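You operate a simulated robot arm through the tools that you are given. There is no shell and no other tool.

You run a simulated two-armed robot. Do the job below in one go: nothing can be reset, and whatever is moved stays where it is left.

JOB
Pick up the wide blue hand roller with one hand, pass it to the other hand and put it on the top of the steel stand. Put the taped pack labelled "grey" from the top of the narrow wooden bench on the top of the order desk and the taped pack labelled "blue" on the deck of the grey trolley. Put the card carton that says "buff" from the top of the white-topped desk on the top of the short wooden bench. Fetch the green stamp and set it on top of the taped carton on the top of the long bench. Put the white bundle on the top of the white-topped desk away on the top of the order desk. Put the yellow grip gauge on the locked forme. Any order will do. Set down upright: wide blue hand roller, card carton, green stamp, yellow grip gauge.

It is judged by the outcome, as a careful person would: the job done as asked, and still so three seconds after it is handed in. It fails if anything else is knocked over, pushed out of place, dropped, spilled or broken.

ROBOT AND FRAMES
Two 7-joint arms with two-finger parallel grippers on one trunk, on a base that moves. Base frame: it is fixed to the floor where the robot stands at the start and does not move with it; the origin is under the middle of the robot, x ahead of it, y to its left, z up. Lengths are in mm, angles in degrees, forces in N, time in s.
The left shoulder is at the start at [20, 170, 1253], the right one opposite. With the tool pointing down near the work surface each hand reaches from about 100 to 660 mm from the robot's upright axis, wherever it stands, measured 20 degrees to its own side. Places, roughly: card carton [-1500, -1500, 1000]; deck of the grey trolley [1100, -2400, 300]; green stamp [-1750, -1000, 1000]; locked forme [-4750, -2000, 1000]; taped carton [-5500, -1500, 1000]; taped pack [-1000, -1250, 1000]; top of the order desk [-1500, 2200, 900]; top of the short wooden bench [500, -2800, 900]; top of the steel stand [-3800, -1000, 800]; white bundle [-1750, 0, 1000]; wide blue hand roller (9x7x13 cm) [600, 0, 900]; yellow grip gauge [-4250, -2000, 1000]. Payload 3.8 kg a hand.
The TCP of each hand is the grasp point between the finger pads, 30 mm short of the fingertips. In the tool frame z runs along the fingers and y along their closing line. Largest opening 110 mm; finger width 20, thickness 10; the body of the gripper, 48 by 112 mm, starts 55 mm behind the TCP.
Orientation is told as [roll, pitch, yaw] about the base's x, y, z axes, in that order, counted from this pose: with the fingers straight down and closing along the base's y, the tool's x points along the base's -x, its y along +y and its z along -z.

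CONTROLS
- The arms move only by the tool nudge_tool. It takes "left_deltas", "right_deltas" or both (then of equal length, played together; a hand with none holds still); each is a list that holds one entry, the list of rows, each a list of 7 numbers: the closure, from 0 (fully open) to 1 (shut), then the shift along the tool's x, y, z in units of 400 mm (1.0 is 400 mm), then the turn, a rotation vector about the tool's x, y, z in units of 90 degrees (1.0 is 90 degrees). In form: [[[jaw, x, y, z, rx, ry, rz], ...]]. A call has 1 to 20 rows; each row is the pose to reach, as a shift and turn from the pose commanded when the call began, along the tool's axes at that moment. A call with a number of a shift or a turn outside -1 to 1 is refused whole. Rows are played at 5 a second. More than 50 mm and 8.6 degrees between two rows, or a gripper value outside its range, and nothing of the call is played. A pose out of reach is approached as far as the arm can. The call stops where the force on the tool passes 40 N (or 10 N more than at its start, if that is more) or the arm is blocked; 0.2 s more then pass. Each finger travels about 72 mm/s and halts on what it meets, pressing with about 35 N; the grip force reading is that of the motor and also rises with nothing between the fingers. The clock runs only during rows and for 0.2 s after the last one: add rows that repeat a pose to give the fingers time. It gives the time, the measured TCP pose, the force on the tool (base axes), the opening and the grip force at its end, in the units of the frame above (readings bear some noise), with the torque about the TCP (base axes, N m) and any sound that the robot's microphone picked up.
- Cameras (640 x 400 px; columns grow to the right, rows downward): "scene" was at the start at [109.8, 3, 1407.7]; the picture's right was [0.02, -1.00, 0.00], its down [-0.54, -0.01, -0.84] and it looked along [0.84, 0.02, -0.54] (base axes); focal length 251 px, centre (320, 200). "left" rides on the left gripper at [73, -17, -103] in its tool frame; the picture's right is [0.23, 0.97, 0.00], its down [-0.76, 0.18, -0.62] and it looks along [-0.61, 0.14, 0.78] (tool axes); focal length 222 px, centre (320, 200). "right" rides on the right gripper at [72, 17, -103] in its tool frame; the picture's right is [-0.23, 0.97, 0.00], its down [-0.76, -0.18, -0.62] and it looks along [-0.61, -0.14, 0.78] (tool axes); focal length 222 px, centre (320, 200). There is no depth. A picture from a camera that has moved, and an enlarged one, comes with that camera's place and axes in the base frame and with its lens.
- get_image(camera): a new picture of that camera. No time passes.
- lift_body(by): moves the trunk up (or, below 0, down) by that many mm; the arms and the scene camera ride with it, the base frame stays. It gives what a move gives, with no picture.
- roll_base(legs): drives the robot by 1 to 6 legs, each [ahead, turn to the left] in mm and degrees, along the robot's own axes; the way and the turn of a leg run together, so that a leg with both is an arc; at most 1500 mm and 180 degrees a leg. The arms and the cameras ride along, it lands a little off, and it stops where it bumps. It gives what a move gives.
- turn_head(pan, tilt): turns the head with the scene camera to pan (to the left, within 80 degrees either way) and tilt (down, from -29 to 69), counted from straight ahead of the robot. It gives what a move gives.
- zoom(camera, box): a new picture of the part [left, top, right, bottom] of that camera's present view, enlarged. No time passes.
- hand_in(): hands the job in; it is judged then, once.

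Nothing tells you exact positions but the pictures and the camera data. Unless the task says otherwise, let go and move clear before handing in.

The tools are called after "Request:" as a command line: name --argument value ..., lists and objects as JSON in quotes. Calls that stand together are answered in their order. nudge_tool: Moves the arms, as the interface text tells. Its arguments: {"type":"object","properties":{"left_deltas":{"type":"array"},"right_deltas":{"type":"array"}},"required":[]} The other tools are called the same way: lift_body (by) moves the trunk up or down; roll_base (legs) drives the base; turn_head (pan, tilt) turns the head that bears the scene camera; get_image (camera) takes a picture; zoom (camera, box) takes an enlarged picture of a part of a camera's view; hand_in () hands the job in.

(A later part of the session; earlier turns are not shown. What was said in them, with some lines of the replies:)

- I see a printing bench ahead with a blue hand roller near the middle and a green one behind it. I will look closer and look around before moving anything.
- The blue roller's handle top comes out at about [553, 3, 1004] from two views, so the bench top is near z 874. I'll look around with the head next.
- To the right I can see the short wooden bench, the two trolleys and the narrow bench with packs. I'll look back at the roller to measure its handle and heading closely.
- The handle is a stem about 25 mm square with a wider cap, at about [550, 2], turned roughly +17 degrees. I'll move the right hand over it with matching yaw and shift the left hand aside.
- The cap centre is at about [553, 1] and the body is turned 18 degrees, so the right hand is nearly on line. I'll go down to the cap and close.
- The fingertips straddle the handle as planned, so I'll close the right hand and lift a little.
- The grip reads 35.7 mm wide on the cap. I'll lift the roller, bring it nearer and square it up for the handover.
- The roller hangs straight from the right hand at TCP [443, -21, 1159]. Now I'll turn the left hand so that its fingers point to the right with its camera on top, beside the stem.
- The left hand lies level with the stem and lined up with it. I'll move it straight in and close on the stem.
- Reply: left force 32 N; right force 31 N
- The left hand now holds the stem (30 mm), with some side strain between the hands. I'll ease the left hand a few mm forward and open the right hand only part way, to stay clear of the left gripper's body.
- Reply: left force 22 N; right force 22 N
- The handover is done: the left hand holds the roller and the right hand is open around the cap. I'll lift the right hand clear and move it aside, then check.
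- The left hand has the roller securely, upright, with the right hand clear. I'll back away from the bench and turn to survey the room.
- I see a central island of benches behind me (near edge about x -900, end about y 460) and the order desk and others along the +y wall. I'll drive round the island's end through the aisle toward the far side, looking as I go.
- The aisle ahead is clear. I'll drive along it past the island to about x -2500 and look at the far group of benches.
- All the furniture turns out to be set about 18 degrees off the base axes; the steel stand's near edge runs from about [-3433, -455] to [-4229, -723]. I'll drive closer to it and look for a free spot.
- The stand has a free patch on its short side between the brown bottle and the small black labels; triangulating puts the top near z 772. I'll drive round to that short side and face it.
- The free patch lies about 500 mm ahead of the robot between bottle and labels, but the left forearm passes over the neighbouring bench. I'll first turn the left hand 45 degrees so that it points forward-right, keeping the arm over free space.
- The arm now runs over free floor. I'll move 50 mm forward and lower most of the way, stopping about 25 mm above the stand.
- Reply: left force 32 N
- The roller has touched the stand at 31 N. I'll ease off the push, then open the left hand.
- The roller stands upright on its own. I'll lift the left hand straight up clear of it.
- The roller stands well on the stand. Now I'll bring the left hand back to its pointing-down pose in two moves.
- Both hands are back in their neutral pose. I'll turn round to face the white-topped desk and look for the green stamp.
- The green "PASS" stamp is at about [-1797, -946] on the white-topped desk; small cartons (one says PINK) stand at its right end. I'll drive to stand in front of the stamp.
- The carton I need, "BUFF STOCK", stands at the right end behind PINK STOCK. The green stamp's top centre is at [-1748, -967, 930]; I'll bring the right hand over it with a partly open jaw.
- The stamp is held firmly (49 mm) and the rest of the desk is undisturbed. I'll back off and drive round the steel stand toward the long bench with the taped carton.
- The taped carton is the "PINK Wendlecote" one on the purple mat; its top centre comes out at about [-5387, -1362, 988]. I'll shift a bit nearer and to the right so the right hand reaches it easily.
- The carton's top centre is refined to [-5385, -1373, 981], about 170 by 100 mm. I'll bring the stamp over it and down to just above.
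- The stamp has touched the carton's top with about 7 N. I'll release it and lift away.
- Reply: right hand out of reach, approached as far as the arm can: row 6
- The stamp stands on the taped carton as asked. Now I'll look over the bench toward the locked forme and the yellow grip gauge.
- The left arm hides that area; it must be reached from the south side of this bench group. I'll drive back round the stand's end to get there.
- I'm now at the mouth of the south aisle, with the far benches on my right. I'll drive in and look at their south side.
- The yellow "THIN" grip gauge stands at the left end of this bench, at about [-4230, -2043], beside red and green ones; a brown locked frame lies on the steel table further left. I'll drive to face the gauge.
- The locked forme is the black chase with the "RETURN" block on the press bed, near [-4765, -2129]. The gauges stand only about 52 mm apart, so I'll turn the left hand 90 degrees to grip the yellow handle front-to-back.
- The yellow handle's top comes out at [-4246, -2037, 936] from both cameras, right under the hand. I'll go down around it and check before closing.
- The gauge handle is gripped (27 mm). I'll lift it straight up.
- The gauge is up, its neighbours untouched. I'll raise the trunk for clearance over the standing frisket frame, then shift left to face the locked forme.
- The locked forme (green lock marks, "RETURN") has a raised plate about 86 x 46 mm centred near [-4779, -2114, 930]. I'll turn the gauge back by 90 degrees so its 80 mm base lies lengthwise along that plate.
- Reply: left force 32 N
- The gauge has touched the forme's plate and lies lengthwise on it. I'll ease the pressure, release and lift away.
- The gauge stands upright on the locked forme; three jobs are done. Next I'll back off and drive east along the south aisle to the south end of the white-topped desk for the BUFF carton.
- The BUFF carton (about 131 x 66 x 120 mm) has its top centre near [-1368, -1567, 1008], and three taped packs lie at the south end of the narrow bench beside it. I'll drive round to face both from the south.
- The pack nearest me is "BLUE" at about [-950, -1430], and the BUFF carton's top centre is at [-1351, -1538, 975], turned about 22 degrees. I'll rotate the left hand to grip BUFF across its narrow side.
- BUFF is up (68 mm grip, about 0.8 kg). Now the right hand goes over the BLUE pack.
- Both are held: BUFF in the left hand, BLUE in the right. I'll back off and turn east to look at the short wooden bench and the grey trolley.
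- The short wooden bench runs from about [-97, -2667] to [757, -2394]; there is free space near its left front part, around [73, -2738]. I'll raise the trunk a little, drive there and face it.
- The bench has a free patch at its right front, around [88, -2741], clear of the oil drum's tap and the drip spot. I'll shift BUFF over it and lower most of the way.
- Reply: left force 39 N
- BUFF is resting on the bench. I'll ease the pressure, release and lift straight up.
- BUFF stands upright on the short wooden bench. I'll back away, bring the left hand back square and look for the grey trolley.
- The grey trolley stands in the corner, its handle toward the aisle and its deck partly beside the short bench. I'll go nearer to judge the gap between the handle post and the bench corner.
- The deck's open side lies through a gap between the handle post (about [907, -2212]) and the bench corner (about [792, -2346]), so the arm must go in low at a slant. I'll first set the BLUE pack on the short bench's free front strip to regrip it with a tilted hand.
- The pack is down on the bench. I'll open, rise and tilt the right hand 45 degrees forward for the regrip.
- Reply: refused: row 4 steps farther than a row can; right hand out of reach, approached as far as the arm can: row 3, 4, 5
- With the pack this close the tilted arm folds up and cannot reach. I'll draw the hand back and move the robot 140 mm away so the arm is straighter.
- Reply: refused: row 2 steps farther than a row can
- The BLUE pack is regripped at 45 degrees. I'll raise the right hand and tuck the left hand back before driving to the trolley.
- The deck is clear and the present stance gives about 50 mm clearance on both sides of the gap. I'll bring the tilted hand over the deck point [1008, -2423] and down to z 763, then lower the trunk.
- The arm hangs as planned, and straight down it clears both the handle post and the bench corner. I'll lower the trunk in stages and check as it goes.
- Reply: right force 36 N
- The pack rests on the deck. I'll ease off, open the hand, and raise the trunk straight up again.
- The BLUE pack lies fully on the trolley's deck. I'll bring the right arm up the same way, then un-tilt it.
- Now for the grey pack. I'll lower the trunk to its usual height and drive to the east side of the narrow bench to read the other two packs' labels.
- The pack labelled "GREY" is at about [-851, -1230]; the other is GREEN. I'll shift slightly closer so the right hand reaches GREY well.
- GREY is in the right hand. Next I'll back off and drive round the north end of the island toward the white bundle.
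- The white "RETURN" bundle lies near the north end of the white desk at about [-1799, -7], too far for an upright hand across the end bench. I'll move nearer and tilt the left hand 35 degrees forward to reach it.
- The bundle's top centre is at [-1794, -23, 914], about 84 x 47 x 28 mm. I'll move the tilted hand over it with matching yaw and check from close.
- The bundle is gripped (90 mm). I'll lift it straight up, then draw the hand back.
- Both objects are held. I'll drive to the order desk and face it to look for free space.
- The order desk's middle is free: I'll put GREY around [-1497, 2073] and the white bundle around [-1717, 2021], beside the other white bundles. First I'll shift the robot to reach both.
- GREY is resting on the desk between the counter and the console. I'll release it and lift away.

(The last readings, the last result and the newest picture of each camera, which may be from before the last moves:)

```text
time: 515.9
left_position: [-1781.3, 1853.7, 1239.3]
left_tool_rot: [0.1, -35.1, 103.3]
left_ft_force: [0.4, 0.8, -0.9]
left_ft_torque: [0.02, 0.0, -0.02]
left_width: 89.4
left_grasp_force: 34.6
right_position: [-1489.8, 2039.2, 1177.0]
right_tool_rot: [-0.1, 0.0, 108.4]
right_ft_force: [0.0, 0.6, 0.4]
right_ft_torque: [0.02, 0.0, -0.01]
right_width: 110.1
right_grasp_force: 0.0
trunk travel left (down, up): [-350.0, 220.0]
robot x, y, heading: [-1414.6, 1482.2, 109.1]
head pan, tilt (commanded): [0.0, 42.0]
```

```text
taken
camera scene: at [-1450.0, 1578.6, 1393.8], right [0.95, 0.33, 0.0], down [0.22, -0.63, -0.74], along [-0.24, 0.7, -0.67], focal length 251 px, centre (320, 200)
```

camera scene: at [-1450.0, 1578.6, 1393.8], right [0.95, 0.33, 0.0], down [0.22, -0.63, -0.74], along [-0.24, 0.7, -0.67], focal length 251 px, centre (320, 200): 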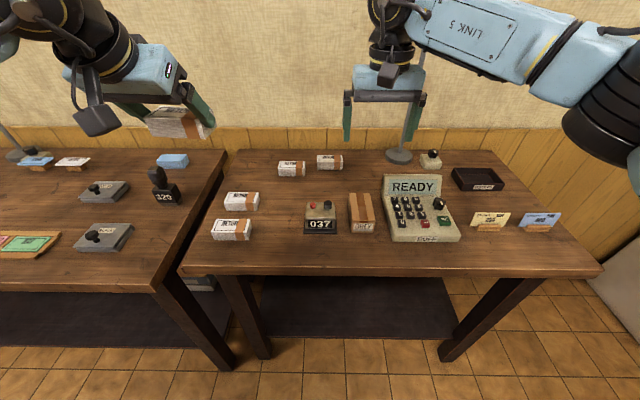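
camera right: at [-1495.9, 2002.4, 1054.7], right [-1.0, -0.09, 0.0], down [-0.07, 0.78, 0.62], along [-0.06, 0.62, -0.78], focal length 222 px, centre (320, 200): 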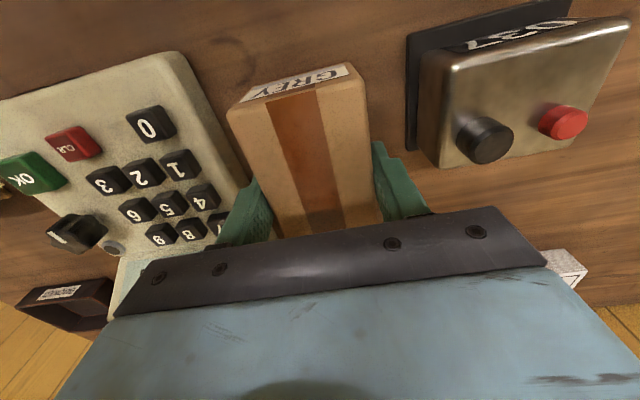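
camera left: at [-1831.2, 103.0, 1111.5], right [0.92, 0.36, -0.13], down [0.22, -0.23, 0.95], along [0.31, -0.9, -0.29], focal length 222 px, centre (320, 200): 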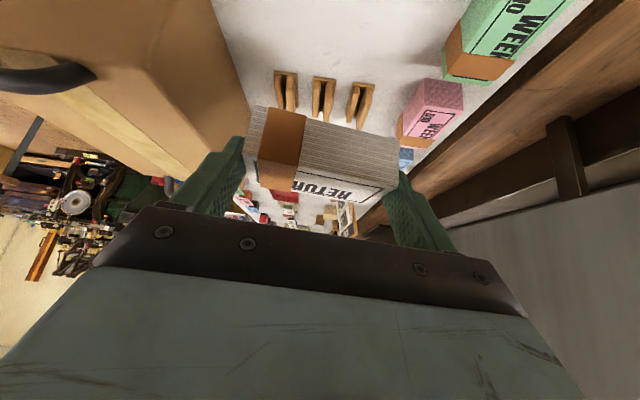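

GREY is done. Now I'll look closely for where the white bundle fits beside the other bundles.

Request:
zoom --camera "scene" --box '[190, 140, 390, 270]'

Request:
get_image --camera "left"

```text
3.08 times, centred on (290, 205) of scene
camera zoom: at [-1450.0, 1578.6, 1393.8], right [0.95, 0.33, 0.0], down [0.22, -0.63, -0.74], along [-0.24, 0.7, -0.67], focal length 773 px, centre (412, 185)
```

zoom: 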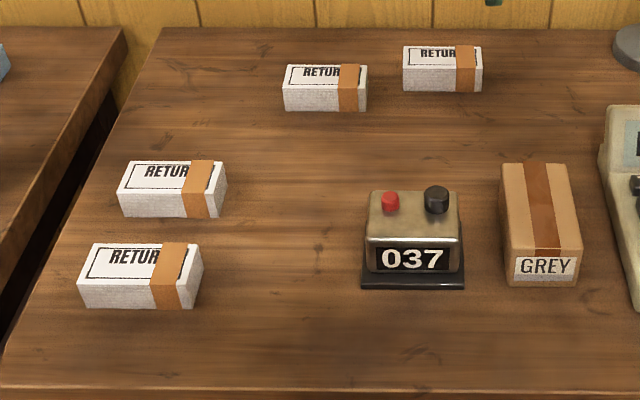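

```text
taken
camera left: at [-1738.1, 1743.2, 1283.5], right [-0.9, -0.41, -0.13], down [-0.23, 0.22, 0.95], along [-0.36, 0.89, -0.29], focal length 222 px, centre (320, 200)
```

left: 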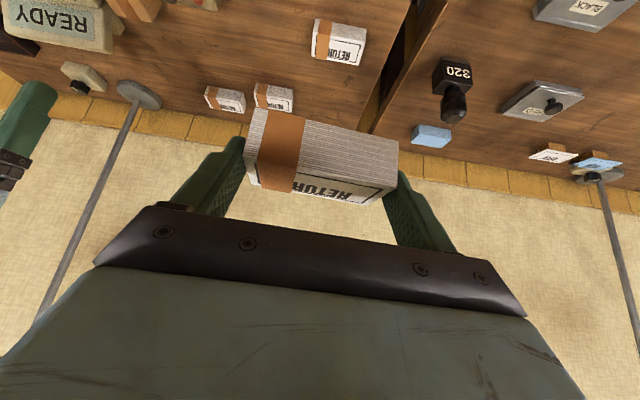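

There is room for the white bundle behind the counter, around [-1730, 2108]. I'll bring it over that spot with the tilted left hand.

Request:
nudge_tool --left_deltas '[[[1, -0.03, -0.055, 0.03, -0.004, 0, -0.006], [1, -0.06, -0.11, 0.08, -0.008, 0, -0.012], [1, -0.09, -0.16, 0.15, -0.012, 0, -0.018], [1, -0.12, -0.2, 0.24, -0.016, 0, -0.024], [1, -0.137, -0.24, 0.34, -0.02, 0, -0.03], [1, -0.137, -0.277, 0.44, -0.024, 0, -0.036], [1, -0.137, -0.277, 0.55, -0.028, 0, -0.041], [1, -0.137, -0.277, 0.66, -0.0325, 0, -0.0464], [1, -0.137, -0.277, 0.75, -0.0325, 0, -0.0464], [1, -0.137, -0.277, 0.8255, -0.0325, 0, -0.0464], [1, -0.137, -0.277, 0.8255, -0.0325, 0, -0.0464]]]'

Request:
get_image --camera "left"

Request:
get_image --camera "scene"

Request:
get_image --camera "right"

```text
time: 518.3
left_position: [-1734.4, 2110.3, 999.7]
left_tool_rot: [0.1, -34.9, 108.5]
left_ft_force: [-0.5, 0.2, -0.9]
left_ft_torque: [0.01, -0.01, 0.0]
left_width: 89.4
left_grasp_force: 34.6
right_position: [-1492.1, 2038.5, 1176.8]
right_tool_rot: [-0.2, 0.0, 108.5]
right_ft_force: [1.1, 0.2, 0.1]
right_ft_torque: [-0.02, 0.0, 0.01]
right_width: 110.0
right_grasp_force: 0.0
trunk travel left (down, up): [-350.0, 220.0]
robot x, y, heading: [-1414.5, 1481.7, 108.9]
head pan, tilt (commanded): [0.0, 42.0]
```

```text
taken
camera left: at [-1680.3, 2003.3, 1043.3], right [-0.86, -0.49, -0.13], down [-0.25, 0.2, 0.95], along [-0.43, 0.85, -0.29], focal length 222 px, centre (320, 200)
```

left: 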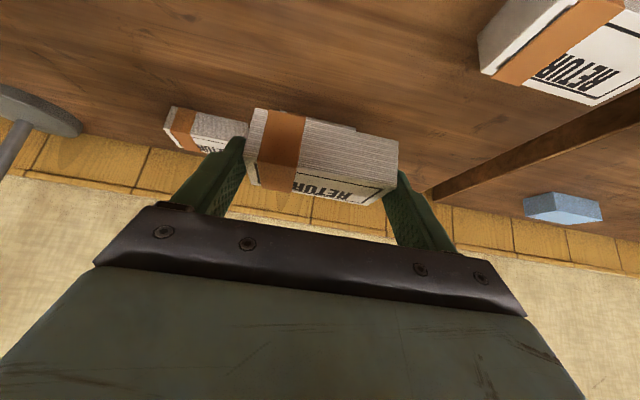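

```text
taken
camera scene: at [-1452.1, 1579.0, 1393.7], right [0.95, 0.33, 0.0], down [0.22, -0.63, -0.74], along [-0.24, 0.7, -0.67], focal length 251 px, centre (320, 200)
```

scene: 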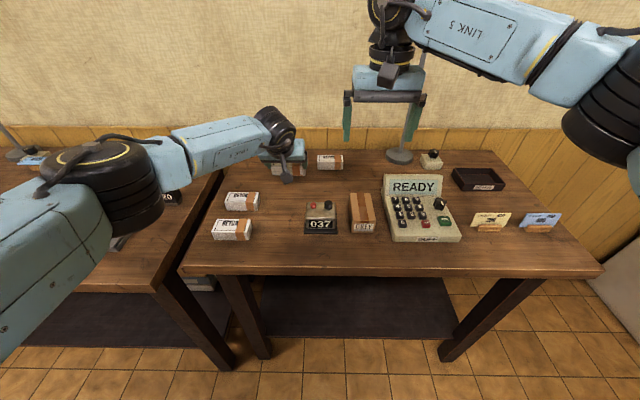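

```text
taken
camera right: at [-1485.9, 1965.1, 1279.9], right [-1.0, -0.09, 0.0], down [-0.07, 0.78, 0.62], along [-0.06, 0.62, -0.78], focal length 222 px, centre (320, 200)
```

right: 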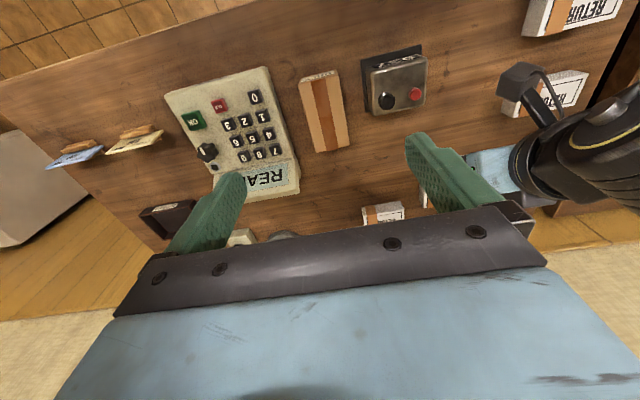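

Request:
nudge_tool --left_deltas '[[[1, 0.04, 0, 0.057, 0, 0, 0], [1, 0.08, 0, 0.114, 0, 0, 0], [1, 0.1005, 0, 0.1433, 0, 0, 0], [1, 0.1005, 0, 0.1433, 0, 0, 0]]]'

Request:
get_image --camera "left"

Request:
zoom --camera "scene" --box '[190, 100, 390, 260]'

```text
time: 519.3
left_position: [-1731.5, 2108.9, 928.2]
left_tool_rot: [0.1, -35.0, 108.5]
left_ft_force: [0.1, -0.3, -0.9]
left_ft_torque: [-0.01, 0.0, -0.01]
left_width: 89.1
left_grasp_force: 35.6
right_position: [-1490.5, 2040.9, 1176.2]
right_tool_rot: [-0.1, 0.0, 108.5]
right_ft_force: [0.5, 0.0, 0.2]
right_ft_torque: [0.0, -0.02, 0.02]
right_width: 110.1
right_grasp_force: 0.0
trunk travel left (down, up): [-350.0, 220.0]
robot x, y, heading: [-1417.9, 1482.4, 108.8]
head pan, tilt (commanded): [0.0, 42.0]
```

```text
taken
camera left: at [-1676.4, 2003.0, 973.0], right [-0.86, -0.49, -0.13], down [-0.25, 0.2, 0.95], along [-0.43, 0.85, -0.29], focal length 222 px, centre (320, 200)
```

left: 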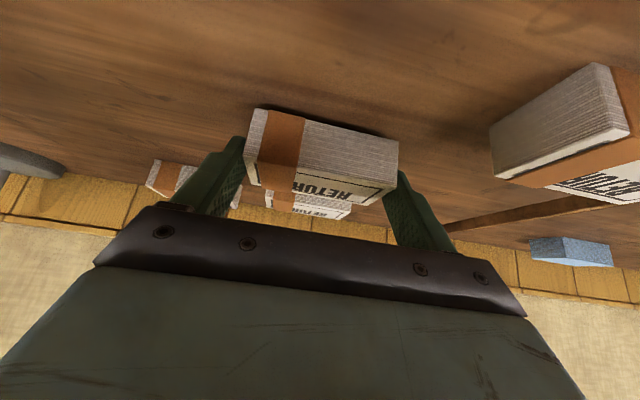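

```text
2.50 times, centred on (290, 180) of scene
camera zoom: at [-1451.7, 1579.6, 1393.7], right [0.95, 0.33, 0.0], down [0.22, -0.63, -0.74], along [-0.24, 0.7, -0.67], focal length 628 px, centre (395, 250)
```

zoom: 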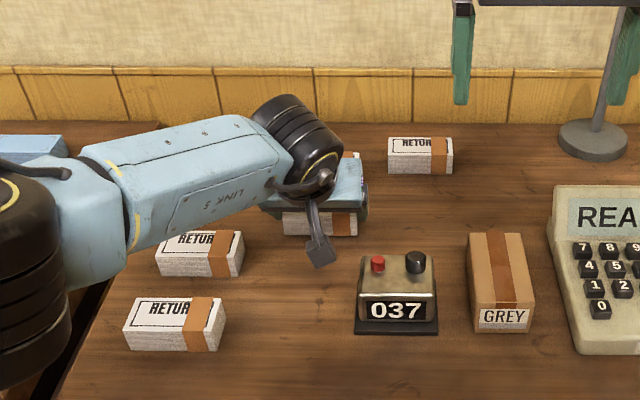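

Request:
nudge_tool --left_deltas '[[[1, 0.004, 0, 0.006, 0, 0, 0], [1, 0.008, 0, 0.0115, 0, 0, 0], [1, 0.011, 0, 0.0155, 0, 0, 0]]]'

```text
time: 520.1
left_position: [-1730.0, 2108.8, 922.3]
left_tool_rot: [0.0, -34.9, 108.5]
left_ft_force: [-1.0, 0.1, -1.1]
left_ft_torque: [-0.04, -0.04, 0.03]
left_width: 89.5
left_grasp_force: 35.4
right_position: [-1491.4, 2039.4, 1176.4]
right_tool_rot: [-0.1, 0.0, 108.5]
right_ft_force: [1.4, -0.2, 0.3]
right_ft_torque: [-0.04, -0.02, -0.01]
right_width: 110.2
right_grasp_force: 0.0
trunk travel left (down, up): [-350.0, 220.0]
robot x, y, heading: [-1413.9, 1480.6, 108.7]
head pan, tilt (commanded): [0.0, 42.0]
```

Request:
nudge_tool --left_deltas '[[[1, 0.004, 0, 0.006, 0, 0, 0], [1, 0.007, 0, 0.01, 0, 0, 0], [1, 0.01, 0, 0.014, 0, 0, 0]]]'

```text
time: 520.9
left_position: [-1729.8, 2108.0, 920.4]
left_tool_rot: [-0.1, -35.4, 108.6]
left_ft_force: [-2.1, 0.7, 20.9]
left_ft_torque: [0.09, -0.44, 0.06]
left_width: 89.1
left_grasp_force: 34.8
right_position: [-1489.9, 2038.1, 1177.7]
right_tool_rot: [0.0, -0.1, 108.4]
right_ft_force: [-1.0, 0.7, -0.1]
right_ft_torque: [0.02, -0.01, -0.05]
right_width: 109.9
right_grasp_force: 0.3
trunk travel left (down, up): [-350.0, 220.0]
robot x, y, heading: [-1418.3, 1481.2, 109.0]
head pan, tilt (commanded): [0.0, 42.0]
```

The bundle is on the desk. I'll ease off, open and lift away.

Request:
nudge_tool --left_deltas '[[[1, -0.003, 0, -0.004, 0, 0, 0], [0.15, -0.003, 0, -0.004, 0, 0, 0], [0.08, -0.003, 0, -0.004, 0, 0, 0], [0, -0.003, 0, -0.004, 0, 0, 0], [0, -0.003, 0, -0.004, 0, 0, 0]]]'

Request:
get_image --camera "left"

Request:
nudge_tool --left_deltas '[[[0, -0.03, 0, -0.043, 0, 0, 0], [0, -0.08, 0, -0.114, 0, 0, 0], [0, -0.13, 0, -0.185, 0, 0, 0], [0, -0.18, 0, -0.257, 0, 0, 0], [0, -0.18, 0, -0.36, 0, 0, 0], [0, -0.18, 0, -0.46, 0, 0, 0], [0, -0.18, 0, -0.56, 0, 0, 0]]]'

Request:
get_image --camera "scene"

```text
time: 522.1
left_position: [-1731.0, 2108.1, 916.4]
left_tool_rot: [-0.2, -35.1, 108.5]
left_ft_force: [-0.6, 0.5, -0.8]
left_ft_torque: [-0.03, 0.03, 0.0]
left_width: 110.1
left_grasp_force: 0.0
right_position: [-1490.8, 2040.6, 1176.0]
right_tool_rot: [-0.2, 0.0, 108.5]
right_ft_force: [-0.2, -0.5, -0.1]
right_ft_torque: [0.02, -0.02, 0.04]
right_width: 109.9
right_grasp_force: 0.0
trunk travel left (down, up): [-350.0, 220.0]
robot x, y, heading: [-1415.5, 1478.6, 109.0]
head pan, tilt (commanded): [0.0, 42.0]
```

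```text
taken
camera left: at [-1677.2, 2000.8, 961.0], right [-0.86, -0.49, -0.13], down [-0.25, 0.2, 0.95], along [-0.43, 0.85, -0.29], focal length 222 px, centre (320, 200)
```

left: 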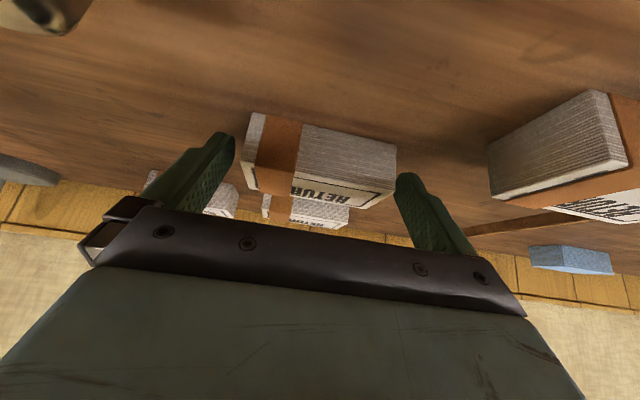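

```text
time: 523.7
left_position: [-1709.7, 2036.4, 1145.1]
left_tool_rot: [0.1, -35.0, 108.5]
left_ft_force: [0.4, 0.0, -0.4]
left_ft_torque: [0.02, 0.0, 0.02]
left_width: 110.2
left_grasp_force: 0.0
right_position: [-1491.4, 2040.0, 1175.9]
right_tool_rot: [-0.1, 0.0, 108.4]
right_ft_force: [0.0, -0.1, -0.1]
right_ft_torque: [0.0, 0.05, 0.02]
right_width: 110.2
right_grasp_force: 0.0
trunk travel left (down, up): [-350.0, 220.0]
robot x, y, heading: [-1413.0, 1480.9, 109.0]
head pan, tilt (commanded): [0.0, 42.0]
```

```text
taken
camera scene: at [-1451.5, 1578.7, 1393.8], right [0.95, 0.33, 0.0], down [0.22, -0.63, -0.74], along [-0.24, 0.7, -0.67], focal length 251 px, centre (320, 200)
```

scene: 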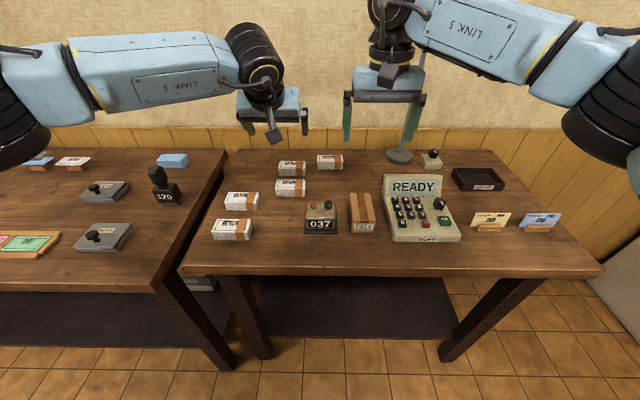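

The white bundle now stands with its fellows, and GREY is beside the counter. I'll take a closer look, then back off and glance across the room at the earlier placements.

Request:
zoom --camera "scene" --box '[190, 140, 470, 270]'

Request:
roll_base --legs '[[-300, 0], [0, 80]]'

Request:
turn_head --pan 35 --tilt 12

Request:
get_image --camera "scene"

```text
2.29 times, centred on (330, 205) of scene
camera zoom: at [-1451.5, 1578.7, 1393.8], right [0.95, 0.33, 0.0], down [0.22, -0.63, -0.74], along [-0.24, 0.7, -0.67], focal length 574 px, centre (297, 189)
```

zoom: 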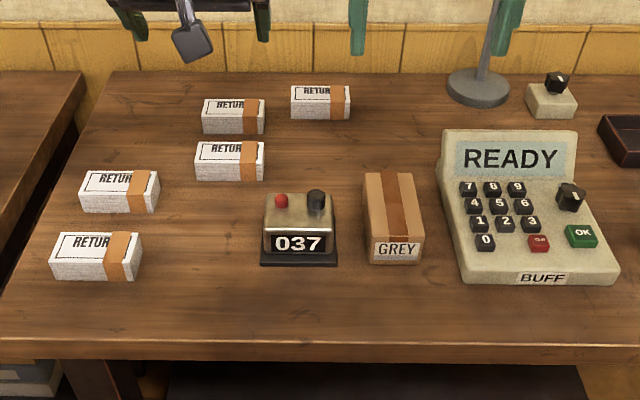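

```text
time: 529.1
left_position: [-1927.1, 1031.5, 1144.4]
left_tool_rot: [-0.1, -35.0, -174.0]
left_ft_force: [0.1, 0.2, -0.6]
left_ft_torque: [-0.04, 0.0, 0.0]
left_width: 109.9
left_grasp_force: 0.2
right_position: [-1881.8, 1246.2, 1175.7]
right_tool_rot: [-0.2, 0.0, -174.1]
right_ft_force: [-0.4, 0.6, -1.0]
right_ft_torque: [0.03, 0.06, -0.01]
right_width: 110.0
right_grasp_force: 0.1
trunk travel left (down, up): [-350.0, 220.0]
robot x, y, heading: [-1315.7, 1197.7, -173.5]
head pan, tilt (commanded): [0.0, 42.0]
```

```text
time: 530.1
left_position: [-1927.6, 1032.4, 1143.2]
left_tool_rot: [0.0, -35.0, -174.1]
left_ft_force: [0.3, -0.3, 0.3]
left_ft_torque: [-0.02, -0.04, 0.03]
left_width: 109.9
left_grasp_force: 0.1
right_position: [-1882.0, 1245.3, 1176.2]
right_tool_rot: [-0.1, 0.0, -174.0]
right_ft_force: [-1.0, -0.4, 0.0]
right_ft_torque: [-0.04, 0.0, 0.02]
right_width: 109.9
right_grasp_force: 0.0
trunk travel left (down, up): [-350.0, 220.0]
robot x, y, heading: [-1317.6, 1195.0, -173.7]
head pan, tilt (commanded): [35.0, 12.0]
```

```text
taken
camera scene: at [-1410.4, 1132.2, 1441.0], right [-0.66, 0.75, 0.0], down [0.16, 0.14, -0.98], along [-0.73, -0.65, -0.21], focal length 251 px, centre (320, 200)
```

scene: 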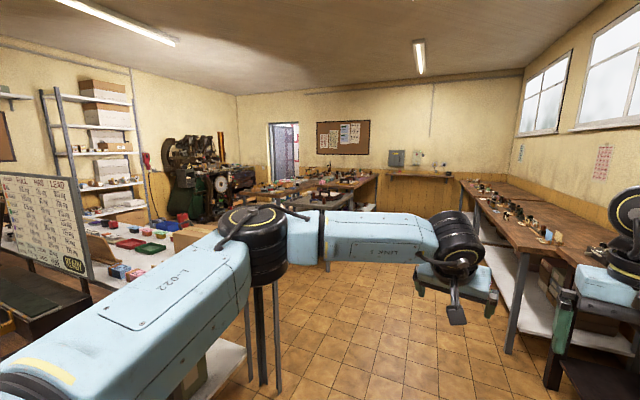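

Request:
zoom --camera "scene" --box '[270, 150, 390, 220]'

```text
5.33 times, centred on (330, 185) of scene
camera zoom: at [-1410.4, 1132.2, 1441.0], right [-0.66, 0.75, 0.0], down [0.16, 0.14, -0.98], along [-0.73, -0.65, -0.21], focal length 1340 px, centre (267, 280)
```

zoom: 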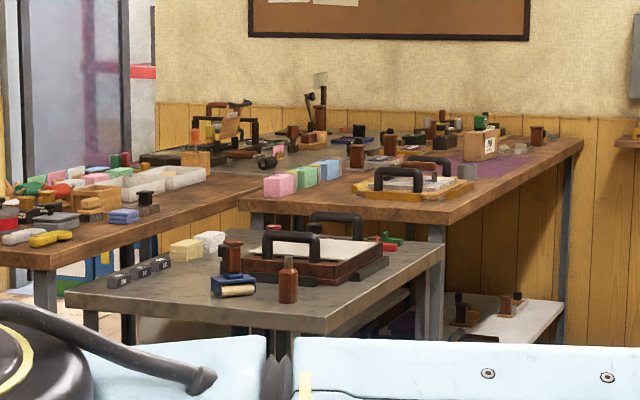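

From here I can see the roller on the steel stand and the green stamp still on the taped carton; the gauge, BLUE and BUFF I confirmed when I released each of them. Both hands are empty and clear, so I'm handing in.

Request:
hand_in

```text
The job is handed in.
```

All seven moves are done and the job is handed in. I checked each item with the cameras after releasing it; nothing else looked disturbed, and no unexpected bumps were reported.

| Item | Where it is now |
|---|---|
| Wide blue hand roller | Upright on the steel stand; picked up with the right hand, passed to the left in mid-air, and placed by the left |
| Taped pack "grey" | On the order desk, between the number counter and the keypad console |
| Taped pack "blue" | On the deck of the grey trolley, just inside the deck edge by the short bench |
| Card carton "buff" | Upright on the short wooden bench, near its front |
| Green stamp | Upright on the taped carton on the long bench |
| White bundle | On the order desk, beside the other white bundles |
| Yellow grip gauge | Upright on the raised "RETURN" plate of the locked forme |

- **Which "buff" carton:** two cartons on the white-topped desk said "buff". I took the small "BUFF STOCK" one at the south end, which matched the position you gave, and left the large handled one.
- **Which locked forme:** two formes lay on the steel table. I chose the "RETURN" one because its lock marks were green and it matched the position you gave.
- **Extra handling of the blue pack:** I set it down briefly on the short wooden bench to re-grip it at a slant, because the trolley deck could only be reached through a narrow gap.

Just before handing in I looked across the room again. The roller and the stamp were clearly in place; I did not go back to the gauge, the trolley or the short bench.
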